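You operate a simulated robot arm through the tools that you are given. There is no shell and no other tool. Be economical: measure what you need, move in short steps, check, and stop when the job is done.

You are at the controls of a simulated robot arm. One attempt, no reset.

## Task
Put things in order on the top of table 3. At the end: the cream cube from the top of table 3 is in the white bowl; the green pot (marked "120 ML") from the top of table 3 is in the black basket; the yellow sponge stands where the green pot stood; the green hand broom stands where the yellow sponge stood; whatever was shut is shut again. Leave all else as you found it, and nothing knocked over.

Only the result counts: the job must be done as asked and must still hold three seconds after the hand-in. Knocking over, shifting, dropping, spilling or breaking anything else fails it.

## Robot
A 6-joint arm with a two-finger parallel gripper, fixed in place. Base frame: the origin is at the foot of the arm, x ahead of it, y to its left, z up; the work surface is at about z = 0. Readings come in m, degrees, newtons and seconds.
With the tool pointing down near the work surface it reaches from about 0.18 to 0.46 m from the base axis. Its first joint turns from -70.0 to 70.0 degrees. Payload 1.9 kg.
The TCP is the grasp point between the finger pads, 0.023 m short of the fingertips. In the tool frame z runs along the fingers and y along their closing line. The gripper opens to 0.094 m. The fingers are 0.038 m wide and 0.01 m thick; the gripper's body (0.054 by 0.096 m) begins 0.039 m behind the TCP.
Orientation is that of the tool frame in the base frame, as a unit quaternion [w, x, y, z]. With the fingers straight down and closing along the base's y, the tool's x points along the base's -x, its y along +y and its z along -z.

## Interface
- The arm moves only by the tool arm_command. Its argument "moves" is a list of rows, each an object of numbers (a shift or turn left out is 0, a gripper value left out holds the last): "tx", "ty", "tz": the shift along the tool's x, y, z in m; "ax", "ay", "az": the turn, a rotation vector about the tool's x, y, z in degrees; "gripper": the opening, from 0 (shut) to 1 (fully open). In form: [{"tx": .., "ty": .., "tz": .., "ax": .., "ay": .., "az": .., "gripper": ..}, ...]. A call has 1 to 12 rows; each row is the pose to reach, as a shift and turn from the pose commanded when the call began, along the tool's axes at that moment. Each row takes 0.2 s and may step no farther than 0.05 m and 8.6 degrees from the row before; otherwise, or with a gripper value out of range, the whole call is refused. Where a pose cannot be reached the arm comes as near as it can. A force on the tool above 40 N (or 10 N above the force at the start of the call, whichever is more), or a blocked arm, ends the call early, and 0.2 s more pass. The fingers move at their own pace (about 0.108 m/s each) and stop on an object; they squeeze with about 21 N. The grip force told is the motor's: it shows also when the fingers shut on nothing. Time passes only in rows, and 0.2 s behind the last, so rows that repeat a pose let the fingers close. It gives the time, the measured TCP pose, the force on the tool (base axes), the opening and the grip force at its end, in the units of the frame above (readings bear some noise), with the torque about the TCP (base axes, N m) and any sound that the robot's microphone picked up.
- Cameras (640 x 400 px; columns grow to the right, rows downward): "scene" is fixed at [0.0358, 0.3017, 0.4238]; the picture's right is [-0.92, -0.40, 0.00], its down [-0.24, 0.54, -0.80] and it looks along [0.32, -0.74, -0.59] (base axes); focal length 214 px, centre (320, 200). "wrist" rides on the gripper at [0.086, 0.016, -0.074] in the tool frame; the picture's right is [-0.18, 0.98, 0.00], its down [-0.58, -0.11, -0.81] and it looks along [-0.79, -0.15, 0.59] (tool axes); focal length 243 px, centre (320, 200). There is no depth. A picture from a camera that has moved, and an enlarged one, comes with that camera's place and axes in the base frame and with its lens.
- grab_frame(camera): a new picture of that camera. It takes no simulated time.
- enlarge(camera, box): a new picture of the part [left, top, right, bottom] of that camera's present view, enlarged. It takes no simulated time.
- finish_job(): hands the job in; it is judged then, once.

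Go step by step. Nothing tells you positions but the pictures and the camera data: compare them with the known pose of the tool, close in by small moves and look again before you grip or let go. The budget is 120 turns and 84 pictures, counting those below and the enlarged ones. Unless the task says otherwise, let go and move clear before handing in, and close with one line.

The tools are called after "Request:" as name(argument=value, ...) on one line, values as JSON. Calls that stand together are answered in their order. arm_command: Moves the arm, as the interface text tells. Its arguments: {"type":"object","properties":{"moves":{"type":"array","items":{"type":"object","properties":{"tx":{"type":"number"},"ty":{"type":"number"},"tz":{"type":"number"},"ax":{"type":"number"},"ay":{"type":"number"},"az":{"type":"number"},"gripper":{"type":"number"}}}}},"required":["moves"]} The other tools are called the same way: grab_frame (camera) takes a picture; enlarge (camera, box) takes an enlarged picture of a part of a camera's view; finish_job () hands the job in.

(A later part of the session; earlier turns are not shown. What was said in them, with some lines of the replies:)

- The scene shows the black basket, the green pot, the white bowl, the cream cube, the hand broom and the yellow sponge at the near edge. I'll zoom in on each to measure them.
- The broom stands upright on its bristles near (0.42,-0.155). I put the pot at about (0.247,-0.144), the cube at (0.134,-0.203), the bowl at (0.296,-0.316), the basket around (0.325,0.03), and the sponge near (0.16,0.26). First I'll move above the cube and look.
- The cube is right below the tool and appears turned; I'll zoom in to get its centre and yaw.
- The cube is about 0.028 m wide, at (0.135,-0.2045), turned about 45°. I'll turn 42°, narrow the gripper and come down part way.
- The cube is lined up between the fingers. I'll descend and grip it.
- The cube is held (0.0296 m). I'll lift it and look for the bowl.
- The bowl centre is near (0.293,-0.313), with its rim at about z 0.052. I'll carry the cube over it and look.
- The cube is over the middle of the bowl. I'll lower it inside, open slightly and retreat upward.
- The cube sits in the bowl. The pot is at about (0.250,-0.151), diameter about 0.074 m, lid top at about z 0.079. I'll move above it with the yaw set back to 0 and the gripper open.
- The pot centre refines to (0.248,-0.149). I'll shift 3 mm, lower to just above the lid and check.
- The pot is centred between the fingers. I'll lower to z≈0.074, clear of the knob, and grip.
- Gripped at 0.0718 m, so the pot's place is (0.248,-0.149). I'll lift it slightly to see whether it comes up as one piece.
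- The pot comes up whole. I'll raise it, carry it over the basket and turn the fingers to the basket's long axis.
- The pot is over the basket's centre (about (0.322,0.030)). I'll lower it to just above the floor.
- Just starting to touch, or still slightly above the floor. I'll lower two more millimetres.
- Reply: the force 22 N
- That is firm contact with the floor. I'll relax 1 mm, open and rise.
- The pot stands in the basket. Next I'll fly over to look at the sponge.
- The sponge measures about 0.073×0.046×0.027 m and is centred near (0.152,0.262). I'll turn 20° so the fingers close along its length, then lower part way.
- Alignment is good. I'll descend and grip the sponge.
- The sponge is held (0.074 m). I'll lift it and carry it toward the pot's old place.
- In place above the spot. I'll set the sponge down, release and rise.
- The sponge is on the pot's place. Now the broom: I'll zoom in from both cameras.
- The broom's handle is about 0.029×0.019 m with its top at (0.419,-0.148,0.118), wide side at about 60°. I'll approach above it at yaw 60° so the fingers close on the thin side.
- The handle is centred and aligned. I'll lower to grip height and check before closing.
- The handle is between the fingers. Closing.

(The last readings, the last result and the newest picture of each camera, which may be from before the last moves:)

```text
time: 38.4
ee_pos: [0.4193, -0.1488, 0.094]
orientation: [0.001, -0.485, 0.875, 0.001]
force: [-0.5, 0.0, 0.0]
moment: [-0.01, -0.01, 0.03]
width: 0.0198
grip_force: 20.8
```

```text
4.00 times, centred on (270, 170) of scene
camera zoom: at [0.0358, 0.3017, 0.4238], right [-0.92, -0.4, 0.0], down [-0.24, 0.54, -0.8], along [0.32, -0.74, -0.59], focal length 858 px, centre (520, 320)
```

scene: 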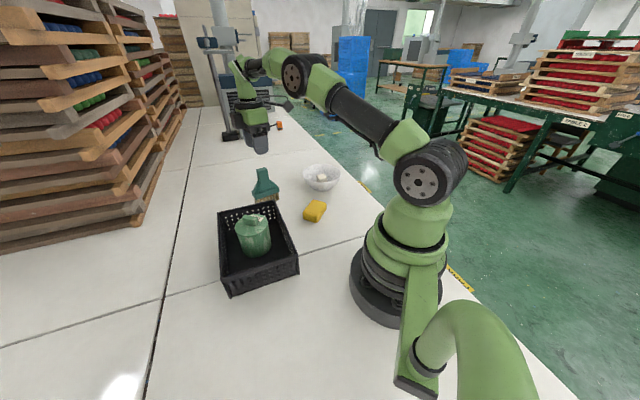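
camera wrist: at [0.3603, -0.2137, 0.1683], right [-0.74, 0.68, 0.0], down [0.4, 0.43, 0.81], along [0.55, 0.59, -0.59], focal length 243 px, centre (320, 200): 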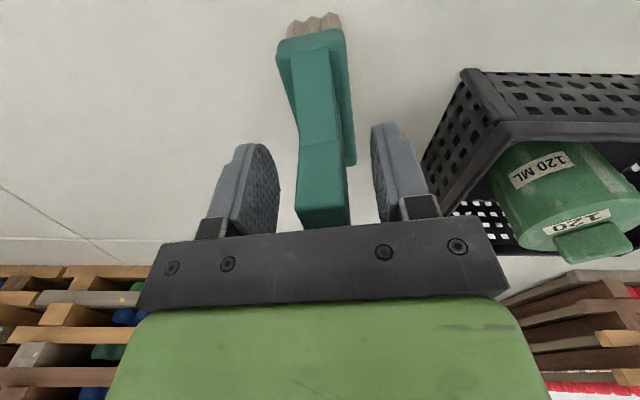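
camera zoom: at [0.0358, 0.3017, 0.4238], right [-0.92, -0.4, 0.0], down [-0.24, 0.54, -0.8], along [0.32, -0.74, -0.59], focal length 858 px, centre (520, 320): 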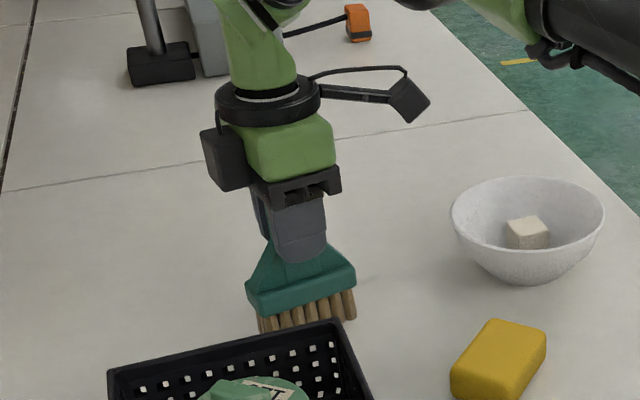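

Gripped at 0.0198 m. I'll lift straight up, then swing inward, clear of the pot.

Request:
arm_command(moves=[{"tz": -0.015}, {"tz": -0.045}, {"tz": -0.08}, {"tz": -0.11}, {"tx": 0.0039, "ty": 0.0398, "tz": -0.115}, {"tx": 0.0078, "ty": 0.0796, "tz": -0.12}, {"tx": 0.0116, "ty": 0.1194, "tz": -0.125}, {"tx": 0.0155, "ty": 0.1592, "tz": -0.13}, {"tx": 0.0194, "ty": 0.199, "tz": -0.135}, {"tx": 0.0194, "ty": 0.199, "tz": -0.135}])

Request:
grab_frame(camera="scene")

```text
time: 40.6
ee_pos: [0.2412, -0.0605, 0.2306]
orientation: [-0.001, -0.485, 0.875, 0.0]
force: [0.6, 0.1, -2.9]
moment: [0.0, -0.04, -0.02]
width: 0.0199
grip_force: 20.9
```

```text
41 pictures are left
```

scene: 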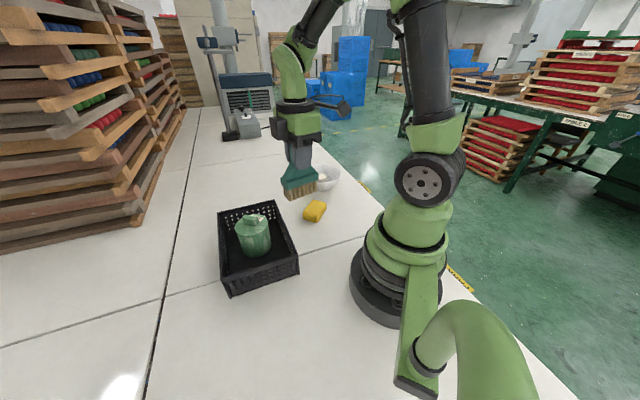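

Request:
arm_command(moves=[{"tx": -0.0286, "ty": 0.0297}, {"tx": -0.0572, "ty": 0.0593}, {"tx": -0.0859, "ty": 0.089}, {"tx": -0.1145, "ty": 0.1187}, {"tx": -0.1423, "ty": 0.1506}, {"tx": -0.1702, "ty": 0.1825}, {"tx": -0.198, "ty": 0.2143}, {"tx": -0.2259, "ty": 0.2462}, {"tx": -0.2259, "ty": 0.2462, "tz": 0.045}, {"tx": -0.2259, "ty": 0.2462, "tz": 0.085}, {"tx": -0.2259, "ty": 0.2462, "tz": 0.115}, {"tx": -0.2259, "ty": 0.2462, "tz": 0.115}])

Request:
grab_frame(camera="wrist")

Request:
grab_frame(camera="scene")

```text
time: 43.2
ee_pos: [0.1502, 0.264, 0.1133]
orientation: [0.0, -0.484, 0.875, 0.001]
force: [-0.9, 0.5, -1.0]
moment: [0.02, 0.03, 0.01]
width: 0.0198
grip_force: 21.3
```

```text
40 pictures are left
camera wrist: at [0.0914, 0.2003, 0.1889], right [-0.74, 0.68, 0.0], down [0.4, 0.43, 0.81], along [0.55, 0.59, -0.59], focal length 243 px, centre (320, 200)
```

wrist: 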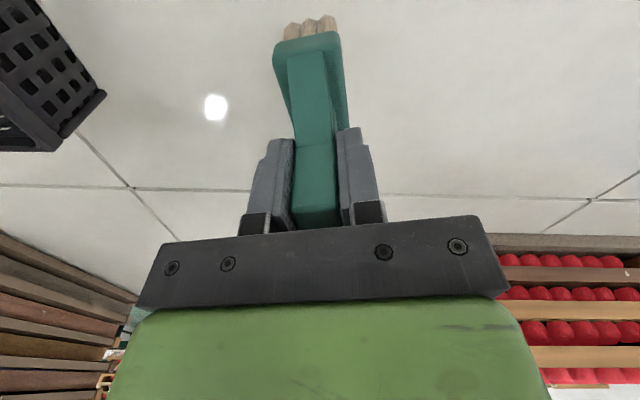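

```text
39 pictures are left
```

scene: 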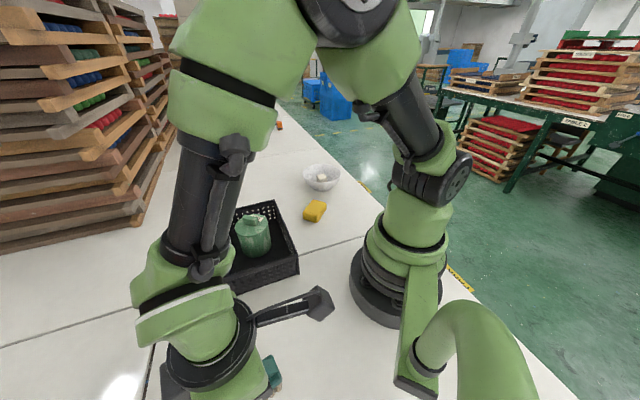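

The broom is above the sponge's old place and hangs straight. I'll lower it carefully.

Request:
arm_command(moves=[{"tz": 0.01}, {"tz": 0.016}, {"tz": 0.018}, {"tz": 0.019}, {"tz": 0.019}])

```text
time: 44.4
ee_pos: [0.1495, 0.2632, 0.0964]
orientation: [0.001, -0.484, 0.875, 0.0]
force: [0.4, 0.0, -3.2]
moment: [0.01, -0.01, -0.01]
width: 0.0196
grip_force: 21.1
```

Request:
arm_command(moves=[{"tz": 0.0007}, {"tz": 0.0012}, {"tz": 0.0012}])

```text
time: 45.2
ee_pos: [0.1511, 0.2627, 0.0948]
orientation: [0.0, -0.485, 0.875, -0.001]
force: [0.5, -0.9, -2.3]
moment: [0.01, -0.04, 0.01]
width: 0.0196
grip_force: 20.5
```

Request:
arm_command(moves=[{"tz": 0.0007}, {"tz": 0.0012}, {"tz": 0.0012}])

```text
time: 46.0
ee_pos: [0.151, 0.2617, 0.0943]
orientation: [0.0, -0.485, 0.874, 0.001]
force: [-0.7, -1.4, 18.7]
moment: [0.0, -0.04, -0.05]
width: 0.0196
grip_force: 21.0
```

The bristles are on the table. I'll relax slightly, open and rise straight up.

Request:
arm_command(moves=[{"tz": -0.0007}, {"tz": -0.0007, "gripper": 0.55}, {"tz": -0.0007, "gripper": 0.55}, {"tz": -0.0007, "gripper": 0.55}, {"tz": -0.02}, {"tz": -0.06}, {"tz": -0.1}, {"tz": -0.13}, {"tz": -0.13}])

Request:
grab_frame(camera="wrist")

```text
time: 48.0
ee_pos: [0.1516, 0.2615, 0.2247]
orientation: [0.0, -0.485, 0.874, 0.001]
force: [-0.6, 0.6, 0.3]
moment: [0.0, -0.03, 0.01]
width: 0.0518
grip_force: 0.1
```

```text
38 pictures are left
camera wrist: at [0.0922, 0.1974, 0.2978], right [-0.74, 0.68, 0.0], down [0.4, 0.44, 0.81], along [0.55, 0.59, -0.59], focal length 243 px, centre (320, 200)
```

wrist: 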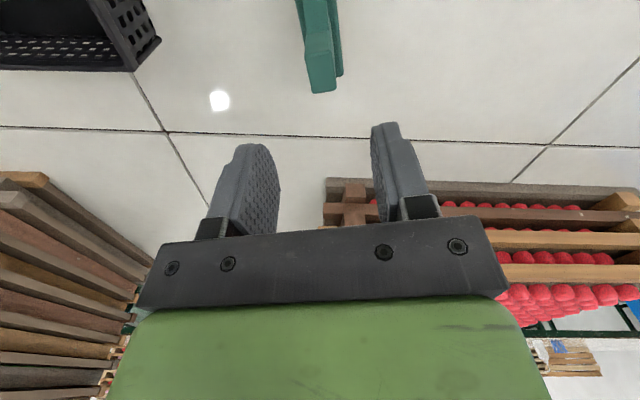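

The broom stands. I'll move clear and check everything in the scene view.

Request:
arm_command(moves=[{"tz": -0.03}, {"tx": 0.0278, "ty": -0.0319, "tz": -0.03}, {"tx": 0.0557, "ty": -0.0638, "tz": -0.03}, {"tx": 0.0836, "ty": -0.0956, "tz": -0.03}, {"tx": 0.1114, "ty": -0.1275, "tz": -0.03}, {"tx": 0.1114, "ty": -0.1275, "tz": -0.03}])

Request:
grab_frame(camera="scene")

Request:
grab_frame(camera="wrist")

```text
time: 49.4
ee_pos: [0.1996, 0.0976, 0.2536]
orientation: [0.0, -0.485, 0.875, 0.0]
force: [-0.3, 0.4, 0.2]
moment: [-0.03, 0.01, -0.02]
width: 0.0516
grip_force: 0.2
```

```text
37 pictures are left
```

scene: 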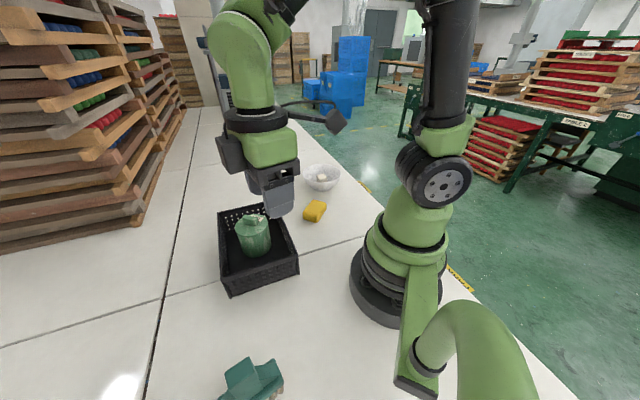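

```text
36 pictures are left
camera wrist: at [0.1412, 0.0344, 0.3276], right [-0.74, 0.68, 0.0], down [0.4, 0.44, 0.81], along [0.55, 0.59, -0.59], focal length 243 px, centre (320, 200)
```

wrist: 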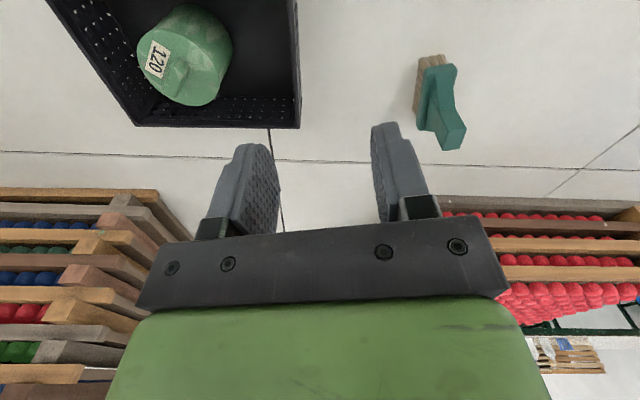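

The broom stands upright on the sponge's old spot. The pot, still lidded, is in the basket, the cube is in the bowl, and the sponge is where the pot stood. The arm is clear, so I'm handing in.

Request:
finish_job()

```text
The job is handed in.
```

The job is handed in: the cream cube is in the bowl, the green pot is in the basket with its lid on, the sponge is on the pot's place, and the broom stands on the sponge's place.
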